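You operate a simulated robot arm through the tools that you are given. There is no shell and no other tool.

You are at the controls of a simulated robot arm. One attempt, no reset.

TASK
Put things in order on the dining table top. At the end: the clear mango drink bottle stands where the green floor brush stood; the green floor brush is on the silver small steel tray; the silver sink strainer stands where the red onion stood; the red onion stands on top of the brown rolling board; whatever was shut is shut again. Leave all else as you found it, and nothing knocked over. Set down upright: green floor brush.

The check looks at the end state, three seconds after you hand in, the way a careful person would. Anything else that was tipped, shoved, dropped, spilled or broken makes it a failure.

THE ROBOT
A 7-joint arm with a two-finger parallel gripper, fixed in place. Base frame: the origin is at the foot of the arm, x ahead of it, y to its left, z up; the work surface is at about z = 0. Readings come in mm, degrees, newtons and seconds.
With the tool pointing down near the work surface it reaches from about 240 to 620 mm from the base axis. Its first joint turns from -66.0 to 66.0 degrees. Payload 2.6 kg.
Tool frame: the origin (TCP) lies between the finger pads and is the grasp point; the fingertips stand 30 mm ahead of it; z points along the fingers, y is the line along which they close. The gripper opens to 94 mm. The fingers are 28 mm wide and 10 mm thick; the gripper's body (50 by 96 mm) begins 55 mm behind the TCP.
Orientation is that of the tool frame in the base frame, as a unit quaternion [w, x, y, z]. With the fingers straight down and closing along the base's y, the tool's x points along the base's -x, its y along +y and its z along -z.

THE INTERFACE
- The arm moves only by the tool play_rows. Its argument "increments" is a list of rows, each a list of 7 numbers: the shift along the base's x, y, z in units of 25 mm (1.0 is 25 mm), then the turn, a rotation vector about the base's x, y, z in units of 5 degrees (1.0 is 5 degrees), then the opening in per cent of the stroke, from 0 (shut) to 100 (fully open). In form: [[x, y, z, ax, ay, az, claw], ...]. A call has 1 to 20 rows; each row shifts and turns the commanded pose from where the row before left it. A call with a number of a shift or a turn outside -1 to 1 is refused whole. A row lasts 0.2 s, in which the tool goes at most 50 mm and 8.6 degrees; a call with a longer step from one row to the next is refused whole, and so is a gripper value outside its range. Where a pose cannot be reached the arm comes as near as it can. A force on the tool above 40 N (or 10 N above the force at the start of the call, whichever is more), or a blocked arm, ends the call early, and 0.2 s more pass. Each finger travels about 72 mm/s and halts on what it meets, pressing with about 44 N; the grip force reading is that of the motor and also rises with nothing between the fingers. The clock runs only during rows and for 0.2 s after the last one: add rows that do not move to give the fingers time. The reply holds the time, the measured pose of the TCP, the force on the tool along the base axes, the opening and the grip force, in the units named above and with some noise, with the torque about the TCP (base axes, N m) and any sound that the robot's microphone picked up.
- Cameras (640 x 400 px; columns grow to the right, rows downward): "scene" is fixed at [40.2, 454.3, 552.6]; the picture's right is [-0.64, -0.77, 0.00], its down [-0.54, 0.44, -0.72] and it looks along [0.55, -0.46, -0.70] (base axes); focal length 285 px, centre (320, 200). "wrist" rides on the gripper at [76, 14, -102] in the tool frame; the picture's right is [-0.18, 0.98, 0.00], its down [-0.75, -0.14, -0.64] and it looks along [-0.63, -0.12, 0.77] (tool axes); focal length 243 px, centre (320, 200).
- get_image(camera): a new picture of that camera. It takes no simulated time.
- pixel_to_xyz(camera, pixels): for up to 12 pixels [column, row] of the newest picture of that camera ("zoom" is the newest enlarged one), the place [x, y, z] in the base frame of the surface seen there, good to about 2 mm, but the place of the scene camera against the robot may be out by one fixed shift of up to 12 mm in any direction. It takes no simulated time.
- zoom(camera, box): a new picture of the part [left, top, right, bottom] of that camera's present view, enlarged. It takes no simulated time.
- job_done(): hands the job in; it is judged then, once.

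Unless the task says otherwise, let go and move clear before handing in.

The tools are called after "Emit:" by a JSON object that holds its "method" and its "body". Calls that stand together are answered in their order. play_rows: Moves the arm, as the interface text tells. Its arguments: {"type":"object","properties":{"increments":{"type":"array","items":{"type":"array","items":{"type":"number"}}}},"required":["increments"]} The other tools are called the same way: get_image (camera) takes a picture; pixel_to_xyz (camera, pixels) gives the place of the surface under pixels of a picture; zoom (camera, box) takes an enlarged picture of a part of a camera's view; job_done () hands the job in.

At the start:

```text
time_s: 0.0
ee_pos: [337.3, 52.3, 321.1]
orientation: [0.0, 0.0, 1.0, 0.001]
contact_force: [0.7, 0.0, 0.0]
ft_torque: [0.01, 0.01, 0.02]
width: 94.1
gripper_force: 0.1
```

scene: 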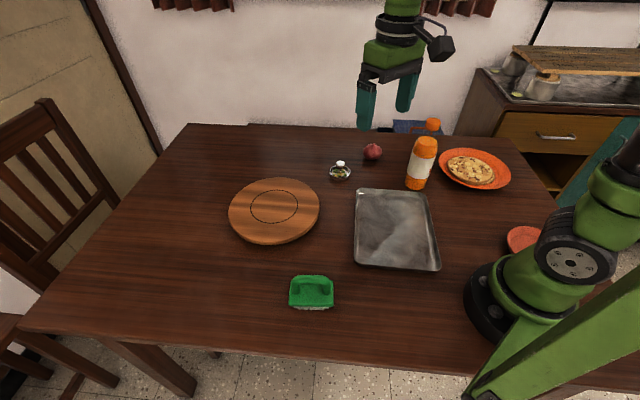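
wrist: 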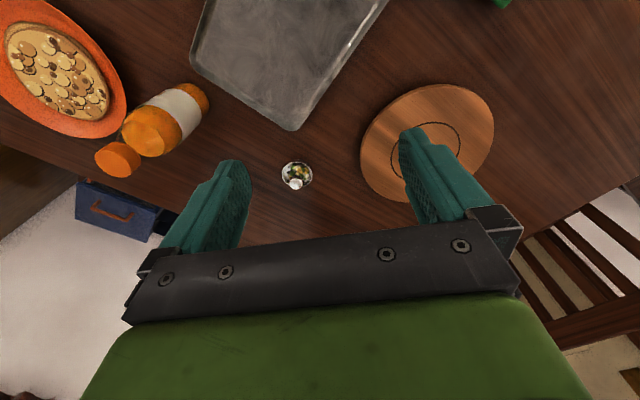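

The scene shows the green brush near (311,292), the tray near (395,228), the board at (275,210), the strainer near (340,171), the onion at (373,152), and orange-capped bottles near (422,163) and (432,125). I'll take enlarged pictures first to identify each object before I move.

Emit:
{"method": "zoom", "body": {"camera": "scene", "box": [310, 110, 530, 248]}}

Emit:
{"method": "zoom", "body": {"camera": "scene", "box": [220, 170, 450, 314]}}

Emit:
{"method": "get_image", "body": {"camera": "scene"}}

Emit:
{"method": "get_image", "body": {"camera": "wrist"}}

```text
2.90 times, centred on (420, 179) of scene
```

zoom: 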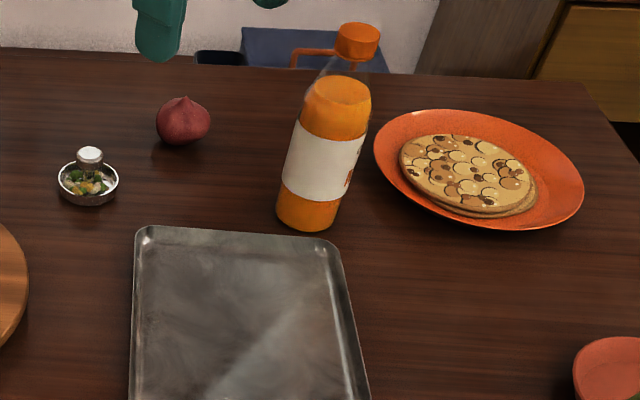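

```text
2.78 times, centred on (335, 242) of scene
```

zoom: 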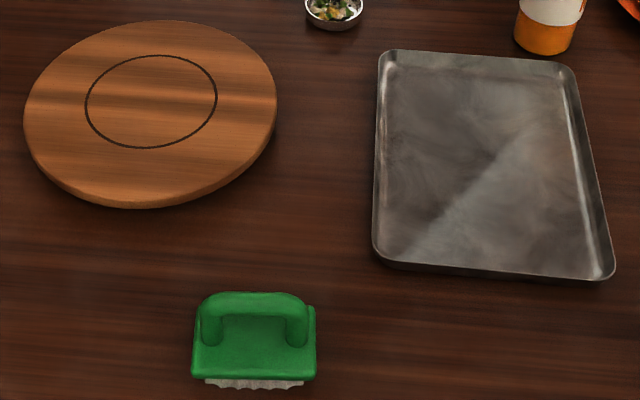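

```text
taken
```

scene: 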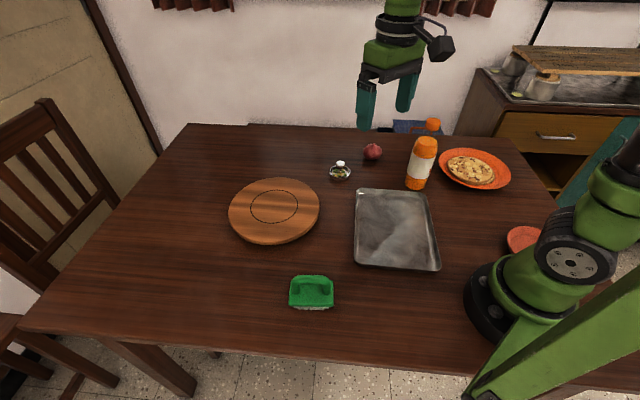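

```text
taken
```

wrist: 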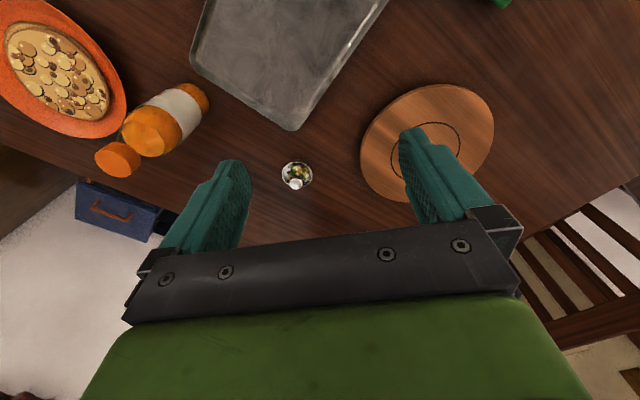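

The zoom shows a single clear bottle with orange juice and cap, and a strainer with a knob and food scraps in it, which must stay level. Next I measure places on all the objects in the scene picture.

Emit:
{"method": "pixel_to_xyz", "body": {"camera": "scene", "pixels": [[293, 283], [330, 283], [311, 281], [311, 298], [291, 303], [333, 303], [296, 308], [327, 308], [304, 279], [318, 279], [280, 310], [311, 320]]}}

Emit:
{"method": "pixel_to_xyz", "body": {"camera": "scene", "pixels": [[340, 163], [340, 170], [332, 173], [349, 173], [340, 180], [373, 145], [373, 152], [365, 153], [381, 153], [373, 160], [356, 185], [390, 180]]}}

Emit:
{"method": "pixel_to_xyz", "body": {"camera": "scene", "pixels": [[432, 124], [427, 140], [422, 160], [416, 186], [407, 182], [424, 187], [275, 206], [230, 212], [319, 205], [275, 179], [275, 236], [250, 240]]}}

Emit:
{"method": "pixel_to_xyz", "body": {"camera": "scene", "pixels": [[357, 190], [423, 194], [355, 264], [439, 269], [395, 228], [375, 200], [415, 250], [365, 255], [440, 165], [475, 190], [508, 240], [540, 230]]}}

```text
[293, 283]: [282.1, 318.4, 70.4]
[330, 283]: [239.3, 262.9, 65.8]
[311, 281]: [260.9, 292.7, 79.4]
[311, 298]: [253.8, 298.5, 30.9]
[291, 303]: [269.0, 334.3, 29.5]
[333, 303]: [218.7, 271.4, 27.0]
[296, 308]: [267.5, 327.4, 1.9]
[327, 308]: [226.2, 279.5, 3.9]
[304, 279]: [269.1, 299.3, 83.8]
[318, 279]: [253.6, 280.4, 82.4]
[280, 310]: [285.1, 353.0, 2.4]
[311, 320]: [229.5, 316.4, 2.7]
```

```text
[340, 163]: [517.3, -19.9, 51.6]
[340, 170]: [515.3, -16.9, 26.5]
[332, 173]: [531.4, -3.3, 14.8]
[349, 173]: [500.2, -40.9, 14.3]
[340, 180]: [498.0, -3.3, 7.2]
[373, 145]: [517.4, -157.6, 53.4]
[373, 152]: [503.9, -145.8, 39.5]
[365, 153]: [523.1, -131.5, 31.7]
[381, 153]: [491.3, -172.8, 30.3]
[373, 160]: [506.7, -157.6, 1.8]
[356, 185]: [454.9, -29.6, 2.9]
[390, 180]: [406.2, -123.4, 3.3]
```

```text
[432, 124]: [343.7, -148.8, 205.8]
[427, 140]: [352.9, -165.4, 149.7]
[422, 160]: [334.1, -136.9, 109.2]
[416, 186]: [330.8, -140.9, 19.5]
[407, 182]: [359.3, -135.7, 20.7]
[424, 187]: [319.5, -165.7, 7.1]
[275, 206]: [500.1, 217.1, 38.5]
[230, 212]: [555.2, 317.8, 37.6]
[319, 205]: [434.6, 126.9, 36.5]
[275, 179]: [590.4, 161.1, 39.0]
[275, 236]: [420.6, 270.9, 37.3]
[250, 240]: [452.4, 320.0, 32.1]
```

```text
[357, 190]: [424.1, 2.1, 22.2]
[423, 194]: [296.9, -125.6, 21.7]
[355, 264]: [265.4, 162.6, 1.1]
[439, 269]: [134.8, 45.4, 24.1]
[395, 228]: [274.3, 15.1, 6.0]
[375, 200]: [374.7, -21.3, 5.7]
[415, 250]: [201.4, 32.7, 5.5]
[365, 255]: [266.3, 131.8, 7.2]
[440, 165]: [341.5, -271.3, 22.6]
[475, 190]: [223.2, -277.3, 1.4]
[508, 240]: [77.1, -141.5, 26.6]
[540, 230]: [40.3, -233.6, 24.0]
```

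The scene readings put the table at z≈2–3, so the scene camera may have a fixed shift. I check the same features in the wrist picture (strainer knob at (295,183), board ring, tray corner) to find that shift.

Emit:
{"method": "pixel_to_xyz", "body": {"camera": "wrist", "pixels": [[295, 183], [283, 175], [311, 177], [297, 163], [290, 128], [205, 62], [118, 158], [140, 125], [185, 90], [430, 135], [363, 165], [492, 120]]}}

Emit:
{"method": "zoom", "body": {"camera": "wrist", "box": [240, 120, 400, 220]}}

```text
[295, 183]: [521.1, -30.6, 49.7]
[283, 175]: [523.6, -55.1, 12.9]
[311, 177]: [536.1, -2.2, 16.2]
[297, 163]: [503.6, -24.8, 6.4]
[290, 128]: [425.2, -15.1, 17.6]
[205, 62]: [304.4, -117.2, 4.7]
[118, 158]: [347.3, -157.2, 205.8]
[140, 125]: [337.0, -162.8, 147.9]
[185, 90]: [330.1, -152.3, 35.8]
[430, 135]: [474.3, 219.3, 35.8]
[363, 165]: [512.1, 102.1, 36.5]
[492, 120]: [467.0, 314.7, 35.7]
```

```text
4.00 times, centred on (320, 170) of wrist
```

zoom: 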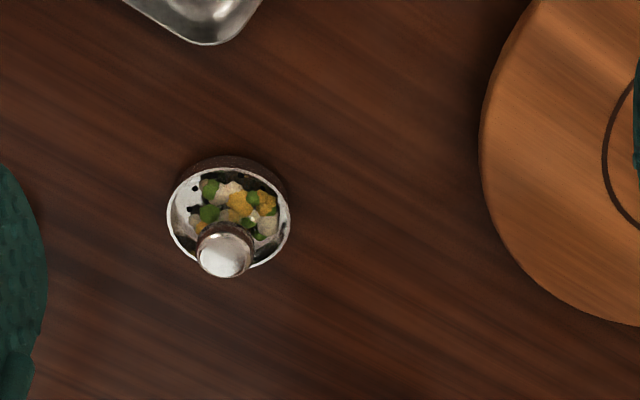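

Strainer knob compared between cameras suggests a scene shift of about (+4, −9, −2) mm. I'll move above the brush near (254,291), turned about 52° so the fingers straddle its handle, and look closer with the wrist camera.

Emit:
{"method": "play_rows", "body": {"increments": [[-0.277, 0.797, -0.403, 0, 0, 0.867, 100], [-0.277, 0.797, -0.403, 0, 0, 0.867, 100], [-0.277, 0.797, -0.403, 0, 0, 0.867, 100], [-0.277, 0.797, -0.403, 0, 0, 0.867, 100], [-0.277, 0.797, -0.403, 0, 0, 0.867, 100], [-0.277, 0.797, -0.403, 0, 0, 0.867, 100], [-0.277, 0.797, -0.403, 0, 0, 0.867, 100], [-0.277, 0.797, -0.403, 0, 0, 0.867, 100], [-0.277, 0.797, -0.403, 0, 0, 0.867, 100], [-0.277, 0.797, -0.403, 0, 0, 0.867, 100], [-0.277, 0.797, -0.403, 0, 0, 0.867, 100], [-0.277, 0.797, -0.403, 0, 0, 0.867, 100], [0, 0, 0, 0, 0, 0, 100]]}}

Emit:
{"method": "get_image", "body": {"camera": "wrist"}}

Emit:
{"method": "get_image", "body": {"camera": "scene"}}

```text
time_s: 2.8
ee_pos: [256.6, 292.4, 200.1]
orientation: [0.0, -0.439, 0.899, 0.0]
contact_force: [0.0, 0.9, -0.5]
ft_torque: [0.0, 0.02, 0.01]
width: 94.1
gripper_force: 0.1
```

```text
taken
```

wrist: 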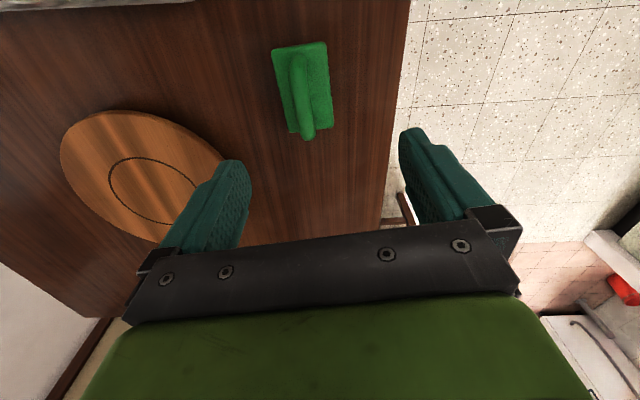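

```text
taken
```

scene: 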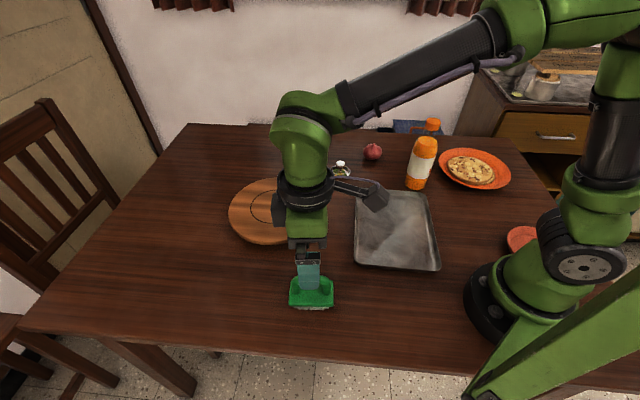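

The brush shows in the wrist view at (303,90) with its handle running roughly up-down in the picture. I zoom in and measure it.

Emit:
{"method": "zoom", "body": {"camera": "wrist", "box": [230, 25, 390, 125]}}

Emit:
{"method": "pixel_to_xyz", "body": {"camera": "wrist", "pixels": [[273, 47], [326, 43], [332, 126], [290, 132], [298, 60], [302, 90], [307, 128], [320, 85], [285, 85], [297, 53], [308, 139], [304, 110]]}}

```text
4.00 times, centred on (310, 75) of wrist
```

zoom: 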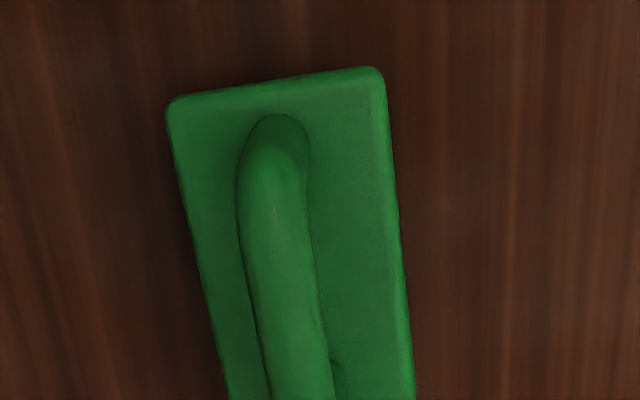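

```text
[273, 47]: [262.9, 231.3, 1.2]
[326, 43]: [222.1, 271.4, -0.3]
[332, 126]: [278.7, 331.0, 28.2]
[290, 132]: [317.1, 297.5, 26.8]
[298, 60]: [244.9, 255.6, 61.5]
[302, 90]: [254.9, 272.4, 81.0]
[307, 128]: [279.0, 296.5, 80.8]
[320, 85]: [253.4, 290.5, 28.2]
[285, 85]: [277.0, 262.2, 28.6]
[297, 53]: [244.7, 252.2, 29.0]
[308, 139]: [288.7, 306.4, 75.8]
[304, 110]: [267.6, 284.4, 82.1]
```

The brush top sits at z≈28 and the handle top at z≈82, with its centreline near (267,284). I take a few more points to settle its centre and angle.

Emit:
{"method": "pixel_to_xyz", "body": {"camera": "zoom", "pixels": [[240, 200], [307, 200], [273, 200], [255, 330], [322, 330], [288, 330], [173, 108], [376, 78], [400, 300], [212, 300], [272, 125], [275, 92]]}}

Emit:
{"method": "zoom", "body": {"camera": "wrist", "box": [230, 60, 390, 160]}}

```text
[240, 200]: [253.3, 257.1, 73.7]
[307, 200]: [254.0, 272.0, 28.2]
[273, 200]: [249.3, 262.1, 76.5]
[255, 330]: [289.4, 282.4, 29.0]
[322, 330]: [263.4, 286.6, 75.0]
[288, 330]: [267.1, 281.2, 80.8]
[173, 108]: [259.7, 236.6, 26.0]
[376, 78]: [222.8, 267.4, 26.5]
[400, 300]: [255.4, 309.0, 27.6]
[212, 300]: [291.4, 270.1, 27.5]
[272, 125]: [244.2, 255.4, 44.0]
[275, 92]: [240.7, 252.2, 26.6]
```

```text
4.00 times, centred on (310, 110) of wrist
```

zoom: 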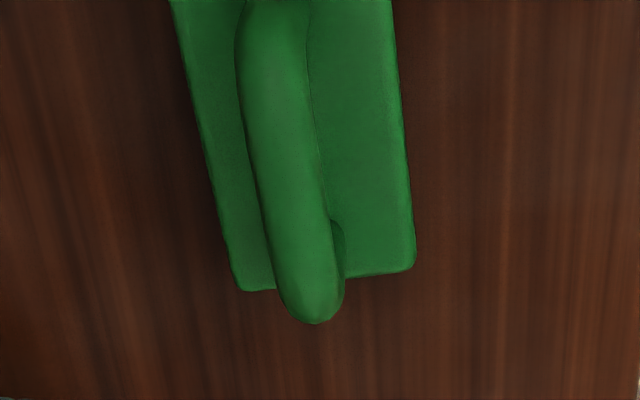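

The block's corners give a brush centre of about (269.6, 283) and a long-axis angle near 48.5°. I align above it (rotate −3.5°) and descend to z≈110 first to check.

Emit:
{"method": "play_rows", "body": {"increments": [[0.25, -0.18, -0.6, 0, 0, -0.35, 100], [0.25, -0.18, -0.6, 0, 0, -0.35, 100], [0, 0, -0.6, 0, 0, 0, 100], [0, 0, -0.6, 0, 0, 0, 100], [0, 0, -0.6, 0, 0, 0, 100], [0, 0, -0.6, 0, 0, 0, 100], [0, 0, 0, 0, 0, 0, 100]]}}

Emit:
{"method": "get_image", "body": {"camera": "wrist"}}

Emit:
{"method": "zoom", "body": {"camera": "scene", "box": [220, 200, 400, 320]}}

```text
time_s: 4.4
ee_pos: [266.8, 283.7, 108.7]
orientation: [-0.001, -0.41, 0.912, 0.001]
contact_force: [-0.2, -0.3, -0.4]
ft_torque: [0.0, 0.02, 0.01]
width: 94.0
gripper_force: 0.2
```

```text
taken
```

wrist: 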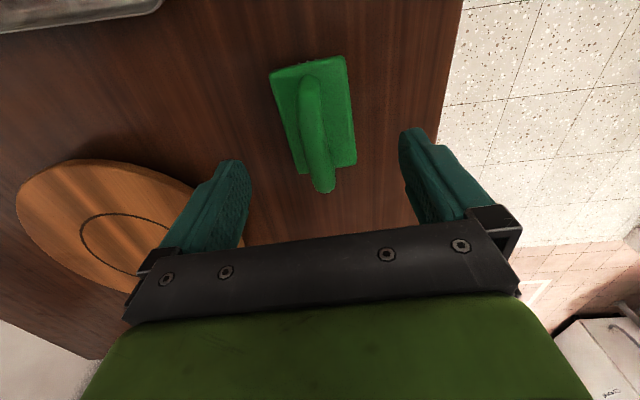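

```text
3.33 times, centred on (310, 260) of scene
```

zoom: 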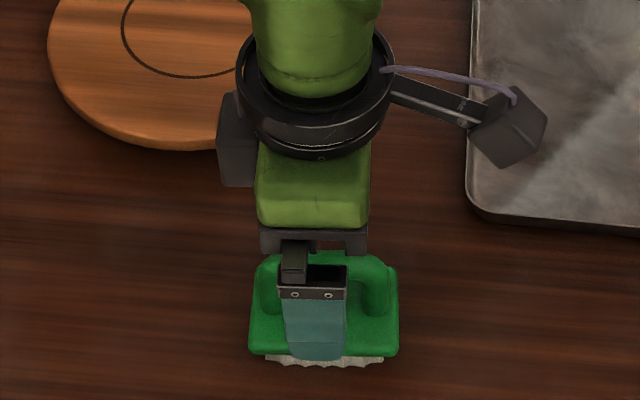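

The fingers stand either side of the brush (wrist: brush at (315,120), fingers at (235,165) and (420,160)). I measure the handle from this closer view.

Emit:
{"method": "zoom", "body": {"camera": "wrist", "box": [235, 45, 395, 205]}}

Emit:
{"method": "pixel_to_xyz", "body": {"camera": "wrist", "pixels": [[308, 90], [312, 120], [318, 150], [271, 74], [343, 58], [354, 162], [301, 172], [303, 120], [321, 120], [310, 105], [315, 135], [308, 78]]}}

```text
2.50 times, centred on (315, 125) of wrist
```

zoom: 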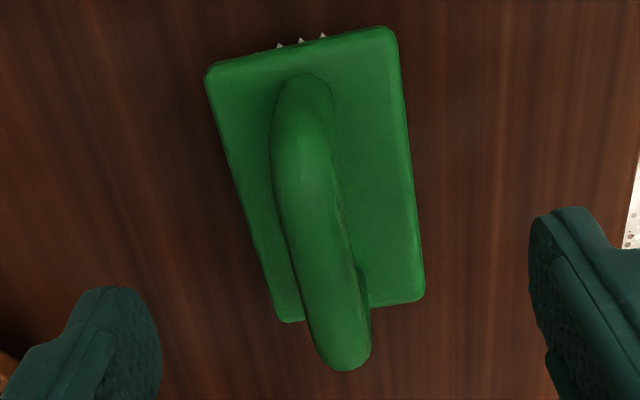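

```text
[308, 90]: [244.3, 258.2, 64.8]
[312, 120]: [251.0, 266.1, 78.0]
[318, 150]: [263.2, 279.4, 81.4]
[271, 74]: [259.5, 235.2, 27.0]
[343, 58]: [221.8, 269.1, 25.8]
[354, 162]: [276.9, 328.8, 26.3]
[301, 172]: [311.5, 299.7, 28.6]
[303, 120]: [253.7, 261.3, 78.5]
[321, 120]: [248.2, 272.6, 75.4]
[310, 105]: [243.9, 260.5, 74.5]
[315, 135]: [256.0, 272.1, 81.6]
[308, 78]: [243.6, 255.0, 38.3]
```

The closer measurement puts the brush centre at (267.4, 283.2), matching the TCP. I descend to z≈68 (fingertips about 10 mm above the block) and close on the handle.

Emit:
{"method": "play_rows", "body": {"increments": [[0.02, 0, -0.55, 0, 0, 0, 100], [0.01, 0, -0.55, 0, 0, 0, 100], [0, 0, -0.53, 0, 0, 0, 100], [0, 0, 0, 0, 0, 0, 100], [0, 0, 0, 0, 0, 0, 60], [0, 0, 0, 0, 0, 0, 30], [0, 0, 0, 0, 0, 0, 0], [0, 0, 0, 0, 0, 0, 0], [0, 0, 0, 0, 0, 0, 0], [0, 0, 0, 0, 0, 0, 0]]}}

Emit:
{"method": "get_image", "body": {"camera": "wrist"}}

Emit:
{"method": "zoom", "body": {"camera": "scene", "box": [220, 200, 400, 320]}}

```text
time_s: 6.6
ee_pos: [268.7, 282.6, 69.6]
orientation: [0.0, -0.411, 0.912, 0.0]
contact_force: [0.1, 0.5, 0.6]
ft_torque: [0.0, 0.0, 0.0]
width: 19.4
gripper_force: 43.9
```

```text
taken
```

wrist: 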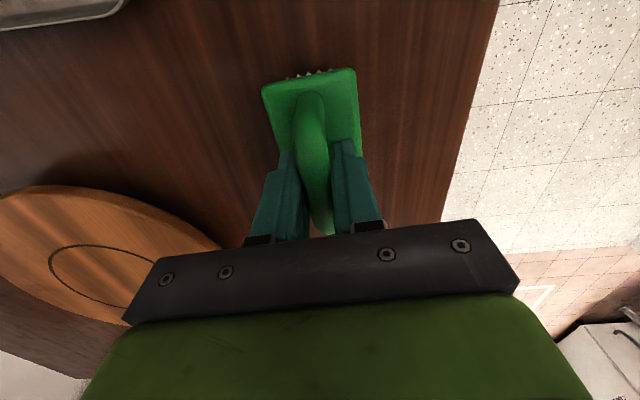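

```text
3.33 times, centred on (310, 260) of scene
```

zoom: 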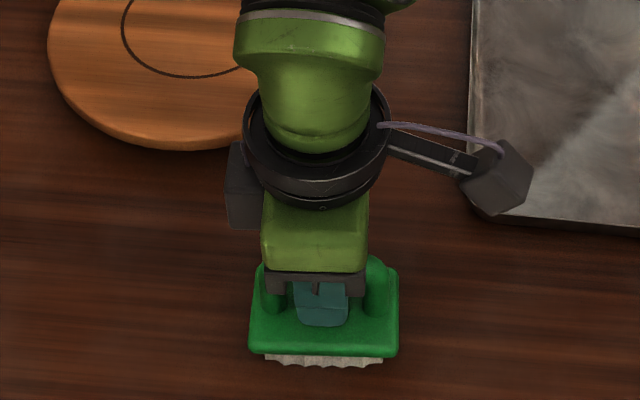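

The brush is gripped (opening 19.4 mm, grip force 44 N) and hasn't moved. I lift it 25 mm slowly, then more, and check it hangs upright.

Emit:
{"method": "play_rows", "body": {"increments": [[0, 0, 0.3, 0, 0, 0, 0], [0, 0, 0.5, 0, 0, 0, 0], [0, 0, 0.7, 0, 0, 0, 0], [0, 0, 0.8, 0, 0, 0, 0], [0, 0, 0.7, 0, 0, 0, 0], [0, 0, 0, 0, 0, 0, 0]]}}

Emit:
{"method": "get_image", "body": {"camera": "scene"}}

Emit:
{"method": "get_image", "body": {"camera": "wrist"}}

```text
time_s: 8.0
ee_pos: [268.4, 282.4, 142.8]
orientation: [0.0, -0.409, 0.912, 0.0]
contact_force: [0.3, 0.2, -1.6]
ft_torque: [-0.01, 0.01, -0.02]
width: 19.3
gripper_force: 44.4
```

```text
taken
```

scene: 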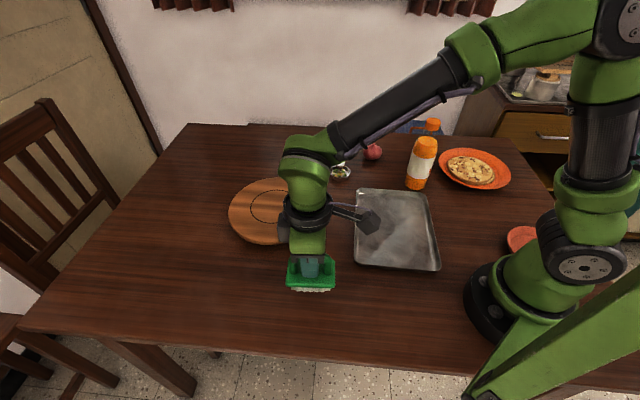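

```text
taken
```

wrist: 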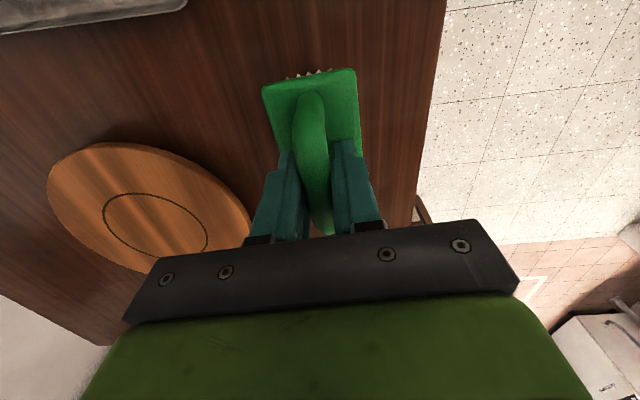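

The brush hangs level, with about 1.6 N of load and the grip holding. I carry it over to the tray's centre near (288,12), keeping its heading.

Emit:
{"method": "play_rows", "body": {"increments": [[0.065, -0.4, 0, 0, 0, 0, 0], [0.065, -0.9, 0, 0, 0, 0, 0], [0.065, -0.95, 0, 0, 0, 0, 0], [0.065, -0.95, 0, 0, 0, 0, 0], [0.065, -0.95, 0, 0, 0, 0, 0], [0.065, -0.95, 0, 0, 0, 0, 0], [0.065, -0.95, 0, 0, 0, 0, 0], [0.065, -0.95, 0, 0, 0, 0, 0], [0.065, -0.95, 0, 0, 0, 0, 0], [0.065, -0.95, 0, 0, 0, 0, 0], [0.065, -0.9, 0, 0, 0, 0, 0], [0.065, -0.65, 0, 0, 0, 0, 0], [0, -0.35, 0, 0, 0, 0, 0], [0, 0, 0, 0, 0, 0, 0], [0, 0, 0, 0, 0, 0, 0]]}}

Emit:
{"method": "get_image", "body": {"camera": "scene"}}

Emit:
{"method": "get_image", "body": {"camera": "wrist"}}

```text
time_s: 11.2
ee_pos: [287.9, 13.4, 143.2]
orientation: [0.0, -0.409, 0.912, 0.0]
contact_force: [0.3, -0.1, -1.1]
ft_torque: [0.0, 0.03, -0.01]
width: 19.7
gripper_force: 44.0
```

```text
taken
```

scene: 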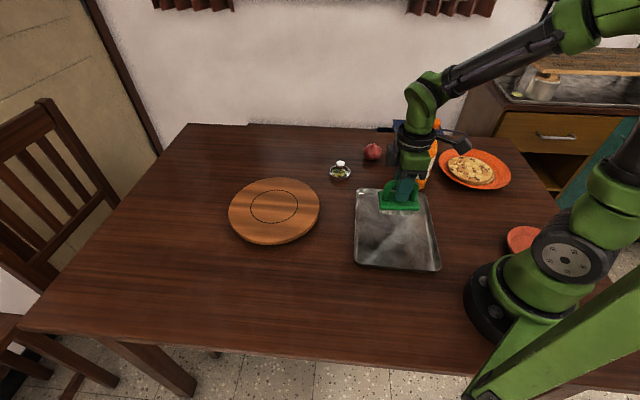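

```text
taken
```

wrist: 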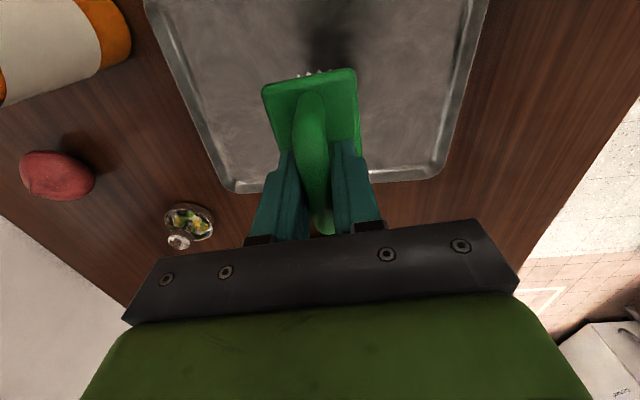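

The brush now hangs over the tray, with the tray's far corners at (240,188) and (443,172) in the wrist view. I check the tray's floor height and corners before lowering.

Emit:
{"method": "pixel_to_xyz", "body": {"camera": "wrist", "pixels": [[243, 187], [440, 173], [240, 120], [400, 100], [330, 60], [300, 30], [155, 10], [480, 10], [385, 145], [230, 60], [420, 30], [330, 20]]}}

Emit:
{"method": "pixel_to_xyz", "body": {"camera": "scene", "pixels": [[357, 190], [423, 194], [355, 264], [439, 269], [370, 240], [415, 250], [365, 200], [356, 220], [432, 230], [397, 268], [390, 189], [400, 235]]}}

```text
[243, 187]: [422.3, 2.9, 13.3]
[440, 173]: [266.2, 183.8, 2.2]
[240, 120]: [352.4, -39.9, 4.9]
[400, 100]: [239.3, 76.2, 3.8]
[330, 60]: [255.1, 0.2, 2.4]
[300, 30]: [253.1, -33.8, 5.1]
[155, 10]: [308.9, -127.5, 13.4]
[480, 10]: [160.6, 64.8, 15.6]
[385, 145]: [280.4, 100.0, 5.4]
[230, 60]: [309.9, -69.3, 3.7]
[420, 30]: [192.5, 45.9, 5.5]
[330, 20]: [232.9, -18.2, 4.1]
```

```text
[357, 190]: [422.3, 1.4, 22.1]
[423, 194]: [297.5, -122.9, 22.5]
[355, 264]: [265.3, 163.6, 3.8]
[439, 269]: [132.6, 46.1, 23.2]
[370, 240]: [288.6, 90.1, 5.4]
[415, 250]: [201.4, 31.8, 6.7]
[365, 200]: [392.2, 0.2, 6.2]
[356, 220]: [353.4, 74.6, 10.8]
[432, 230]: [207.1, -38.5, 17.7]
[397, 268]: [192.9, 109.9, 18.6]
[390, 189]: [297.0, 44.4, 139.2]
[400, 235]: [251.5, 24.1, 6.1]
```

The tray floor reads about z≈4, so the brush's resting TCP height should be about 73. I lower it gently in small last steps.

Emit:
{"method": "play_rows", "body": {"increments": [[0, 0, -0.6, 0, 0, 0, 0], [0, 0, -0.7, 0, 0, 0, 0], [0, 0, -0.7, 0, 0, 0, 0], [0, 0, -0.5, 0, 0, 0, 0], [0, 0, -0.2, 0, 0, 0, 0], [0, 0, -0.06, 0, 0, 0, 0], [0, 0, 0, 0, 0, 0, 0]]}}

Emit:
{"method": "zoom", "body": {"camera": "scene", "box": [320, 140, 480, 290]}}

```text
time_s: 12.8
ee_pos: [286.8, 14.4, 73.0]
orientation: [0.0, -0.41, 0.912, 0.0]
contact_force: [0.2, -0.1, -1.6]
ft_torque: [0.0, 0.0, 0.01]
width: 19.3
gripper_force: 43.6
```

```text
2.67 times, centred on (400, 215) of scene
```

zoom: 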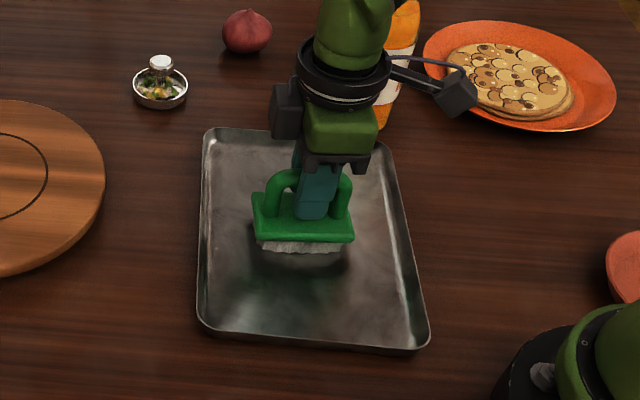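

The force still shows the full brush weight (−1.6 N), so it's not yet resting. I go down 1 mm at a time.

Emit:
{"method": "play_rows", "body": {"increments": [[0, 0, -0.04, 0, 0, 0, 0], [0, 0, 0, 0, 0, 0, 0]]}}

Emit:
{"method": "play_rows", "body": {"increments": [[0, 0, -0.04, 0, 0, 0, 0], [0, 0, 0, 0, 0, 0, 0]]}}

Emit:
{"method": "play_rows", "body": {"increments": [[0, 0, -0.04, 0, 0, 0, 0], [0, 0, 0, 0, 0, 0, 0]]}}

```text
time_s: 13.4
ee_pos: [286.3, 12.6, 72.5]
orientation: [0.0, -0.41, 0.912, -0.001]
contact_force: [0.5, -0.4, -0.7]
ft_torque: [0.0, -0.01, -0.04]
width: 19.1
gripper_force: 43.5
```

```text
time_s: 14.0
ee_pos: [286.9, 13.0, 73.3]
orientation: [0.0, -0.41, 0.912, -0.001]
contact_force: [-4.7, -2.0, 19.9]
ft_torque: [-0.29, 0.29, -0.02]
width: 19.5
gripper_force: 43.8
```

```text
time_s: 14.6
ee_pos: [287.6, 12.0, 71.0]
orientation: [0.001, -0.411, 0.912, 0.0]
contact_force: [-7.4, 0.7, 34.8]
ft_torque: [0.04, -0.06, -0.06]
width: 19.3
gripper_force: 43.8
```

The force rose to +35 N, so the brush is firmly seated on the tray. I back off about 1.5 mm to relax, then open the fingers.

Emit:
{"method": "play_rows", "body": {"increments": [[0, 0, 0.05, 0, 0, 0, 0], [0, 0, 0, 0, 0, 0, 0]]}}

```text
time_s: 15.2
ee_pos: [287.5, 11.8, 72.2]
orientation: [0.001, -0.41, 0.912, -0.001]
contact_force: [3.3, 3.2, 12.2]
ft_torque: [0.43, -0.48, 0.03]
width: 19.1
gripper_force: 44.4
```

Emit:
{"method": "play_rows", "body": {"increments": [[0, 0, 0.02, 0, 0, 0, 0], [0, 0, 0, 0, 0, 0, 0], [0, 0, 0, 0, 0, 0, 30], [0, 0, 0, 0, 0, 0, 60], [0, 0, 0, 0, 0, 0, 60]]}}

Emit:
{"method": "zoom", "body": {"camera": "scene", "box": [320, 140, 480, 290]}}

Emit:
{"method": "get_image", "body": {"camera": "wrist"}}

```text
time_s: 16.4
ee_pos: [286.6, 12.9, 72.0]
orientation: [0.0, -0.41, 0.912, 0.0]
contact_force: [-0.1, -0.9, -0.4]
ft_torque: [0.05, 0.0, -0.01]
width: 56.6
gripper_force: 0.0
```

```text
2.67 times, centred on (400, 215) of scene
```

zoom: 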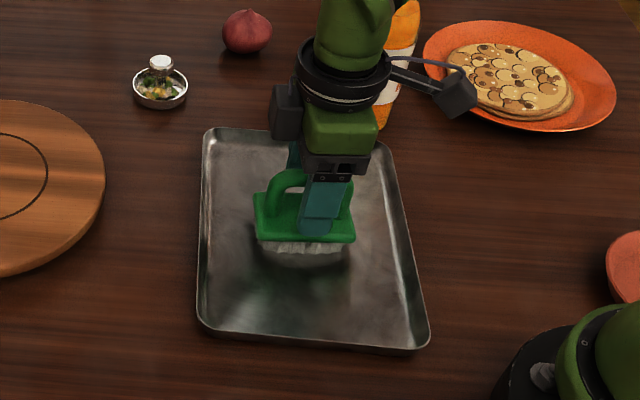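

```text
taken
```

wrist: 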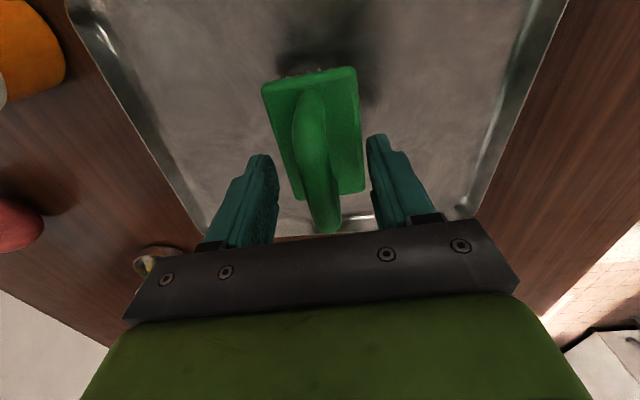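

The brush stands free on the tray (scene zoom around (300,215)), and the fingers are open clear of the handle. I raise the arm straight up before going to the bottle.

Emit:
{"method": "play_rows", "body": {"increments": [[0, 0, 0.4, 0, 0, 0, 60], [0, 0, 0.8, 0, 0, 0, 60], [0, 0, 0.9, 0, 0, 0, 70], [0, 0, 1, 0, 0, 0, 100], [0, 0, 1, 0, 0, 0, 100], [0, 0, 1, 0, 0, 0, 100], [0, 0, 1, 0, 0, -0.9, 100], [0, 0, 1, 0, 0, -0.9, 100], [0, 0, 1, 0, 0, -0.9, 100], [0, 0, 1, 0, 0, -0.9, 100], [0, 0, 0, 0, 0, -0.9, 100], [0, 0, 0, 0, 0, -0.9, 100], [0, 0, 0, 0, 0, -0.9, 100], [0, 0, 0, 0, 0, -0.9, 100], [0, 0, 0, 0, 0, -0.9, 100], [0, 0, 0, 0, 0, -0.9, 100], [0, 0, 0, 0, 0, -0.7, 100], [0, 0, 0, 0, 0, 0, 100]]}}

Emit:
{"method": "get_image", "body": {"camera": "wrist"}}

Emit:
{"method": "get_image", "body": {"camera": "scene"}}

```text
time_s: 20.2
ee_pos: [287.6, 11.9, 300.9]
orientation: [0.0, 0.001, 1.0, -0.001]
contact_force: [-0.3, -0.6, -0.1]
ft_torque: [0.04, 0.03, 0.01]
width: 94.0
gripper_force: 0.1
```

```text
taken
```

wrist: 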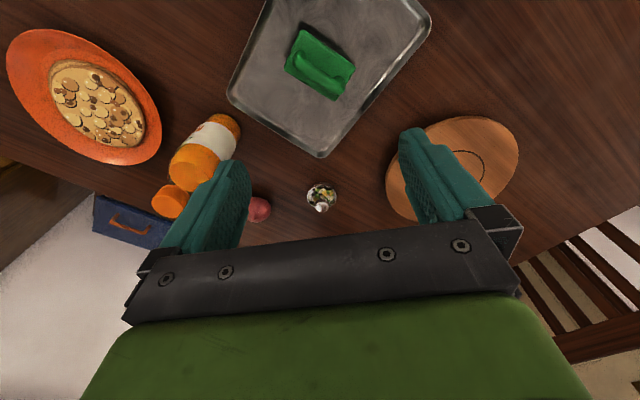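

```text
taken
```

scene: 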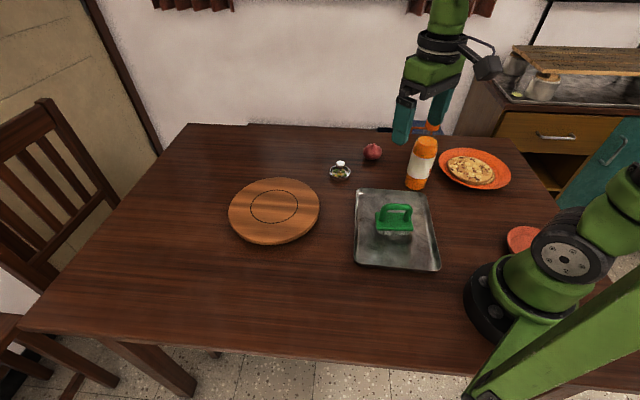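

The brush stands upright on the tray at scene (395,218). Now I look at the bottle closely: its cap and shoulder in both cameras.

Emit:
{"method": "zoom", "body": {"camera": "scene", "box": [390, 110, 460, 200]}}

Emit:
{"method": "pixel_to_xyz", "body": {"camera": "zoom", "pixels": [[270, 30], [250, 60], [300, 70], [250, 110], [230, 150], [280, 130], [200, 200], [260, 200], [180, 260], [250, 270], [180, 320], [230, 330]]}}

Emit:
{"method": "zoom", "body": {"camera": "wrist", "box": [130, 90, 270, 230]}}

```text
4.44 times, centred on (425, 155) of scene
```

zoom: 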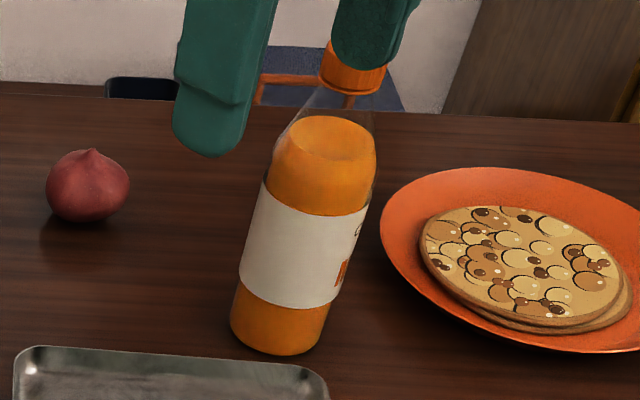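

```text
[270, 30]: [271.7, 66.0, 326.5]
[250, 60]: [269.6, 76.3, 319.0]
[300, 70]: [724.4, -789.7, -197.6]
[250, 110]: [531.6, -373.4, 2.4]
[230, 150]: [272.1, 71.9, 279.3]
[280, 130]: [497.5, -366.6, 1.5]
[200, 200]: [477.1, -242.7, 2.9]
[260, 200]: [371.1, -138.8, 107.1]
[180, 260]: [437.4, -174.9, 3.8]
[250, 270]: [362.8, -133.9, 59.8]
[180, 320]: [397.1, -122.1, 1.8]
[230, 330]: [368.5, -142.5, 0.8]
```

```text
2.86 times, centred on (200, 160) of wrist
```

zoom: 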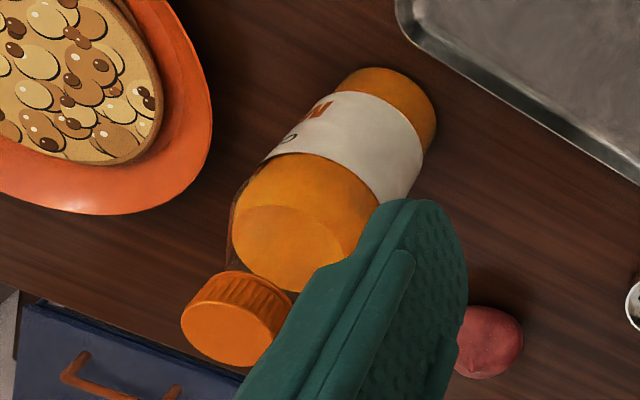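

The bottle has a ribbed orange cap (z up to ~206) above a clear tapered shoulder; the cap is a good top-down grip. I move above it at z≈300 and measure the cap.

Emit:
{"method": "play_rows", "body": {"increments": [[0.3, -0.85, 0, 0, 0, 0, 100], [0.3, -0.85, 0, 0, 0, 0, 100], [0.3, -0.85, 0, 0, 0, 0, 100], [0.3, -0.85, 0, 0, 0, 0, 100], [0.3, -0.85, 0, 0, 0, 0, 100], [0.3, -0.85, 0, 0, 0, 0, 100], [0.3, -0.85, 0, 0, 0, 0, 100], [0.2, -0.81, 0, 0, 0, 0, 100], [0, 0, 0, 0, 0, 0, 100]]}}

Emit:
{"method": "get_image", "body": {"camera": "wrist"}}

Emit:
{"method": "zoom", "body": {"camera": "wrist", "box": [240, 50, 400, 170]}}

```text
time_s: 22.2
ee_pos: [346.5, -154.8, 301.2]
orientation: [0.0, 0.0, 1.0, 0.0]
contact_force: [1.1, 0.7, 0.6]
ft_torque: [-0.03, -0.01, 0.01]
width: 94.0
gripper_force: 0.0
```

```text
taken
```

wrist: 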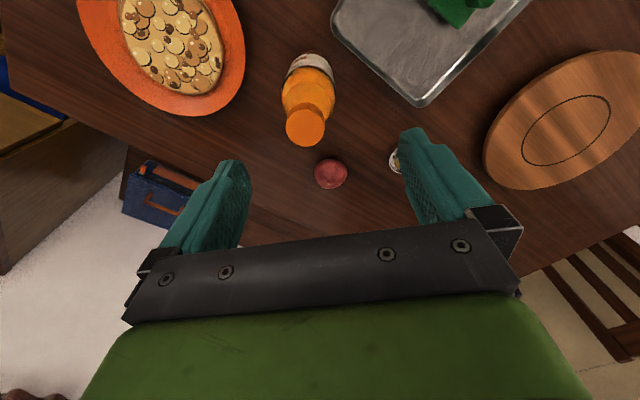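

```text
3.33 times, centred on (320, 110) of wrist
```

zoom: 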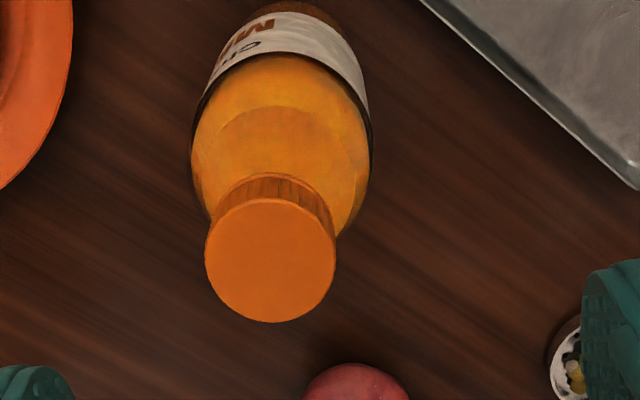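

Emit:
{"method": "pixel_to_xyz", "body": {"camera": "zoom", "pixels": [[270, 260], [270, 205], [270, 317], [211, 260], [330, 260], [230, 220], [312, 302], [312, 220], [230, 302], [290, 185], [280, 178], [250, 190]]}}

Emit:
{"method": "pixel_to_xyz", "body": {"camera": "zoom", "pixels": [[285, 120], [205, 170], [360, 165], [300, 50], [215, 100], [350, 80], [300, 20], [320, 15]]}}

```text
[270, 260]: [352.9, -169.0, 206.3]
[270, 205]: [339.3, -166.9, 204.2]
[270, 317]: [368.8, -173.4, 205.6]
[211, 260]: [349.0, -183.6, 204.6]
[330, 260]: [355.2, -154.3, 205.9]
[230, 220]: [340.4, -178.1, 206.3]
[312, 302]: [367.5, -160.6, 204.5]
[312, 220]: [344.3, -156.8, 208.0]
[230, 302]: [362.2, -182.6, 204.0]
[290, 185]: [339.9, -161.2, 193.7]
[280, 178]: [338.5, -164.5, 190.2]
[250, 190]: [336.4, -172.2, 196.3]
```

```text
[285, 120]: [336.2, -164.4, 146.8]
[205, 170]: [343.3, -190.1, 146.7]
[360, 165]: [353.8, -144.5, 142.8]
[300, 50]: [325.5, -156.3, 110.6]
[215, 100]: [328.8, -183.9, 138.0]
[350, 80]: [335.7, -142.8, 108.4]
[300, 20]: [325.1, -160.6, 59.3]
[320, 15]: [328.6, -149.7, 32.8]
```

The cap's top disc gives a centre of (354, −169), diameter 30 mm, top at z≈205.5. I align over it and descend to z≈245, then look again before gripping.

Emit:
{"method": "play_rows", "body": {"increments": [[0.19, -0.25, 0, 0, 0, 0, 100], [0.19, -0.25, 0, 0, 0, 0, 100], [0, 0, -0.75, 0, 0, 0, 100], [0, 0, -0.75, 0, 0, 0, 100], [0, 0, -0.7, 0, 0, 0, 100], [0, 0, 0, 0, 0, 0, 100]]}}

Emit:
{"method": "get_image", "body": {"camera": "wrist"}}

Emit:
{"method": "zoom", "body": {"camera": "scene", "box": [370, 80, 470, 200]}}

```text
time_s: 23.6
ee_pos: [354.2, -166.5, 245.7]
orientation: [0.001, 0.002, 1.0, 0.0]
contact_force: [-0.6, 0.3, -0.9]
ft_torque: [-0.02, 0.0, -0.01]
width: 94.1
gripper_force: 0.1
```

```text
taken
```

wrist: 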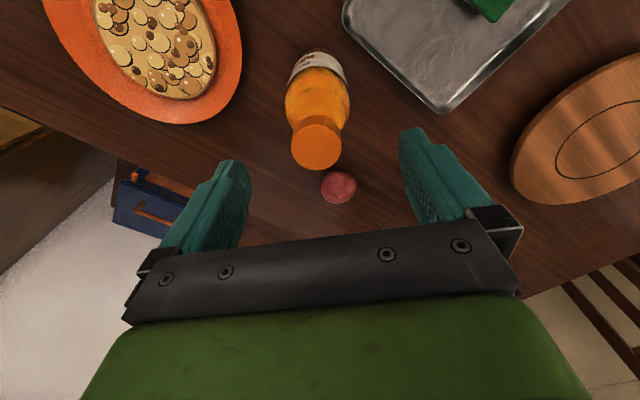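

```text
3.33 times, centred on (420, 140) of scene
```

zoom: 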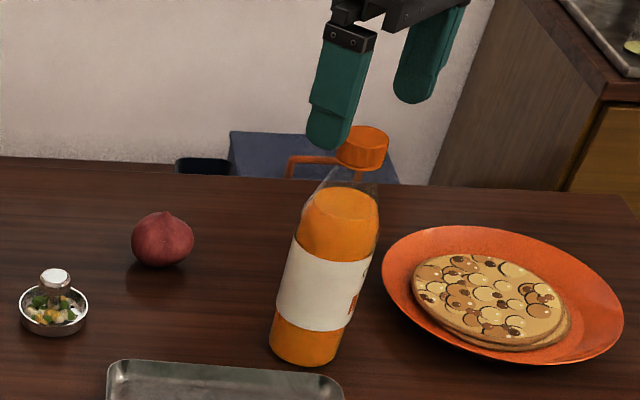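

Emit:
{"method": "zoom", "body": {"camera": "wrist", "box": [260, 90, 380, 190]}}

Emit:
{"method": "pixel_to_xyz", "body": {"camera": "wrist", "pixels": [[317, 148], [294, 147], [340, 149], [317, 127], [317, 167], [301, 132], [333, 132], [333, 163], [301, 163]]}}

```text
4.00 times, centred on (320, 140) of wrist
```

zoom: 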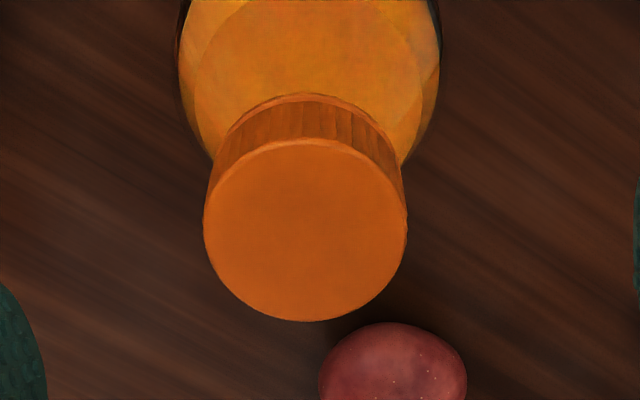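

```text
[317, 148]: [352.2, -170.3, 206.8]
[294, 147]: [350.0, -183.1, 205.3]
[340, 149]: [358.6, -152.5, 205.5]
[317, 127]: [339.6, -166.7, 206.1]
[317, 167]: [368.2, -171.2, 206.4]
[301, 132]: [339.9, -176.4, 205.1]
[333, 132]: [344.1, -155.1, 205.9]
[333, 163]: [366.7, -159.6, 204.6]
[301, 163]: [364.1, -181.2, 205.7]
```

The cap is centred between the fingers ((317,148) ↔ y≈−168). I descend to z≈215 so the pad ends cover only the cap, and close in stages.

Emit:
{"method": "play_rows", "body": {"increments": [[0, 0.02, -0.5, 0, 0, 0, 100], [0, 0, -0.5, 0, 0, 0, 100], [0, 0, -0.26, 0, 0, 0, 100], [0, 0, 0, 0, 0, 0, 80], [0, 0, 0, 0, 0, 0, 60], [0, 0, 0, 0, 0, 0, 45], [0, 0, 0, 0, 0, 0, 38], [0, 0, 0, 0, 0, 0, 38]]}}

Emit:
{"method": "get_image", "body": {"camera": "wrist"}}

Emit:
{"method": "zoom", "body": {"camera": "scene", "box": [370, 80, 470, 200]}}

```text
time_s: 25.4
ee_pos: [356.3, -168.0, 215.6]
orientation: [0.001, 0.002, 1.0, 0.0]
contact_force: [0.3, -1.3, -0.6]
ft_torque: [-0.02, 0.01, 0.03]
width: 36.2
gripper_force: 0.0
```

```text
taken
```

wrist: 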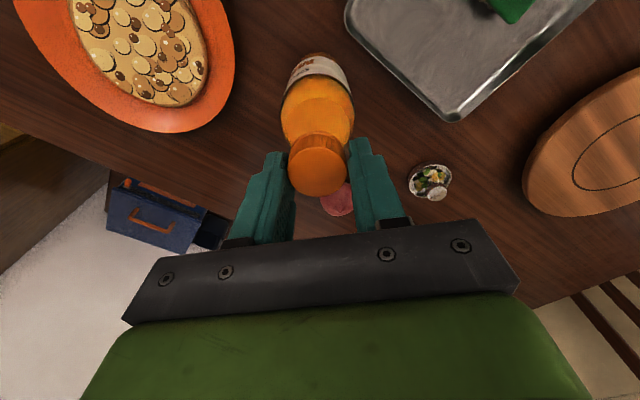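

```text
3.33 times, centred on (420, 140) of scene
```

zoom: 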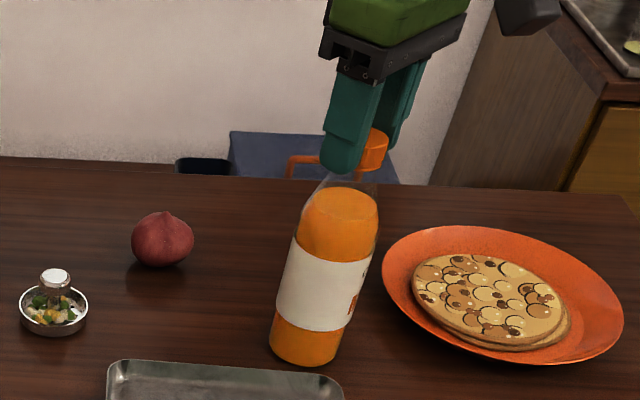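

The fingers are 36 mm apart and straddle the cap evenly. I close fully and check the grip.

Emit:
{"method": "play_rows", "body": {"increments": [[0, 0, 0, 0, 0, 0, 34], [0, 0, 0, 0, 0, 0, 30], [0, 0, 0, 0, 0, 0, 0], [0, 0, 0, 0, 0, 0, 0], [0, 0, 0, 0, 0, 0, 0]]}}

Emit:
{"method": "zoom", "body": {"camera": "scene", "box": [370, 80, 470, 200]}}

Emit:
{"method": "zoom", "body": {"camera": "wrist", "box": [230, 40, 410, 220]}}

```text
time_s: 26.6
ee_pos: [355.1, -168.6, 216.0]
orientation: [0.0, 0.001, 1.0, 0.0]
contact_force: [-0.3, -2.3, 0.4]
ft_torque: [-0.21, -0.01, -0.02]
width: 32.7
gripper_force: 43.7
```

```text
3.33 times, centred on (420, 140) of scene
```

zoom: 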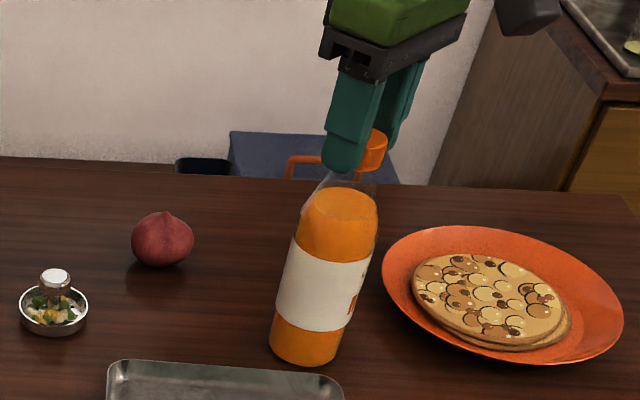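

```text
2.22 times, centred on (320, 130) of wrist
```

zoom: 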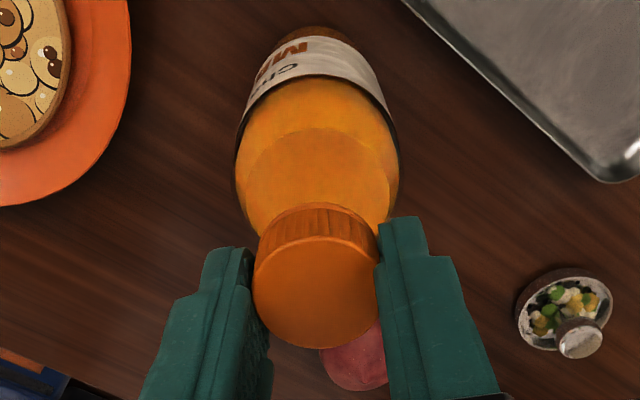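

Grip holds at 32.7 mm with 44 N. I lift slowly by ~25 mm and see whether the bottle follows upright.

Emit:
{"method": "play_rows", "body": {"increments": [[0, 0, 0.1, 0, 0, 0, 0], [0, 0, 0.2, 0, 0, 0, 0], [0, 0, 0.3, 0, 0, 0, 0], [0, 0, 0.4, 0, 0, 0, 0], [0, 0, 0, 0, 0, 0, 0]]}}

Emit:
{"method": "zoom", "body": {"camera": "scene", "box": [370, 80, 470, 200]}}

Emit:
{"method": "zoom", "body": {"camera": "wrist", "box": [230, 40, 410, 220]}}

```text
time_s: 27.8
ee_pos: [355.4, -170.3, 239.2]
orientation: [0.0, 0.001, 1.0, 0.0]
contact_force: [-0.7, -0.8, -6.0]
ft_torque: [0.01, 0.02, 0.0]
width: 32.6
gripper_force: 44.1
```

```text
3.33 times, centred on (420, 140) of scene
```

zoom: 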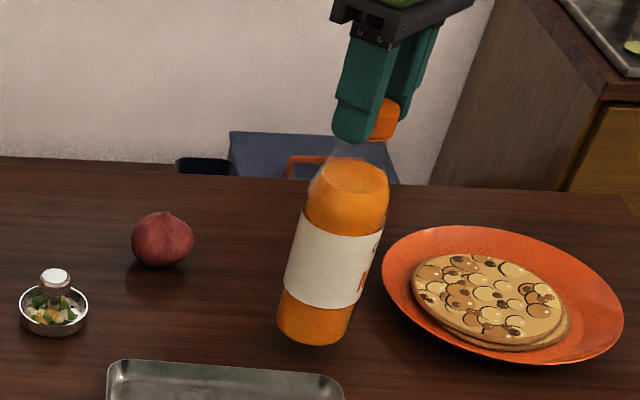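

```text
2.22 times, centred on (320, 130) of wrist
```

zoom: 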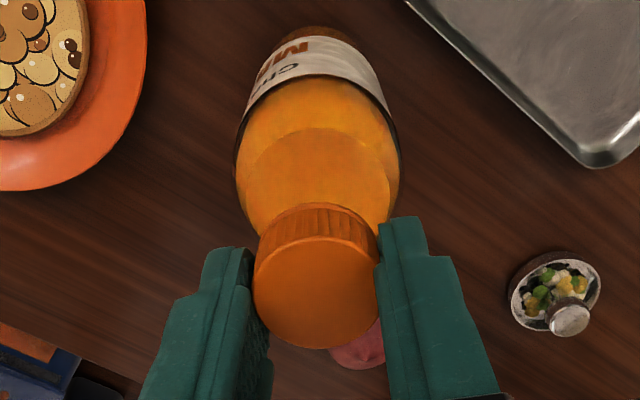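

The bottle follows, hanging upright (about 6 N). I raise it to z≈320 so its base clears the brush, then start carrying it across with a slight outward detour.

Emit:
{"method": "play_rows", "body": {"increments": [[0, 0, 0.5, 0, 0, 0, 0], [0, 0, 0.8, 0, 0, 0, 0], [0, 0, 0.8, 0, 0, 0, 0], [0, 0, 0.7, 0, 0, 0, 0], [0, 0, 0.4, 0, 0, 0, 0], [0.1, 0.4, 0, 0, 0, 0, 0], [0.1, 0.8, 0, 0, 0, 0, 0], [0.1, 0.95, 0, 0, 0, 0, 0], [0.1, 0.95, 0, 0, 0, 0, 0], [0.1, 0.95, 0, 0, 0, 0, 0], [0.1, 0.95, 0, 0, 0, 0, 0], [0.1, 0.95, 0, 0, 0, 0, 0], [0.1, 0.95, 0, 0, 0, 0, 0], [0, 0.95, 0, 0, 0, 0, 0], [0, 0.95, 0, 0, 0, 0, 0], [0, 0.6, 0, 0, 0, 0, 0], [0, 0, 0, 0, 0, 0, 0]]}}

Emit:
{"method": "get_image", "body": {"camera": "scene"}}

```text
time_s: 31.4
ee_pos: [376.8, 70.6, 319.5]
orientation: [0.001, 0.001, 1.0, -0.001]
contact_force: [-0.1, 0.6, -5.9]
ft_torque: [0.0, 0.01, 0.0]
width: 32.6
gripper_force: 43.9
```

```text
taken
```

scene: 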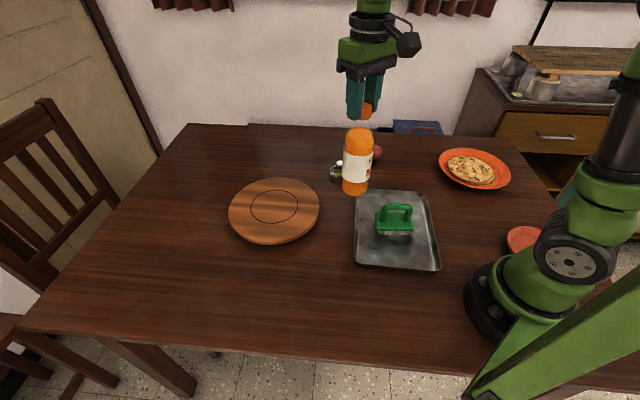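

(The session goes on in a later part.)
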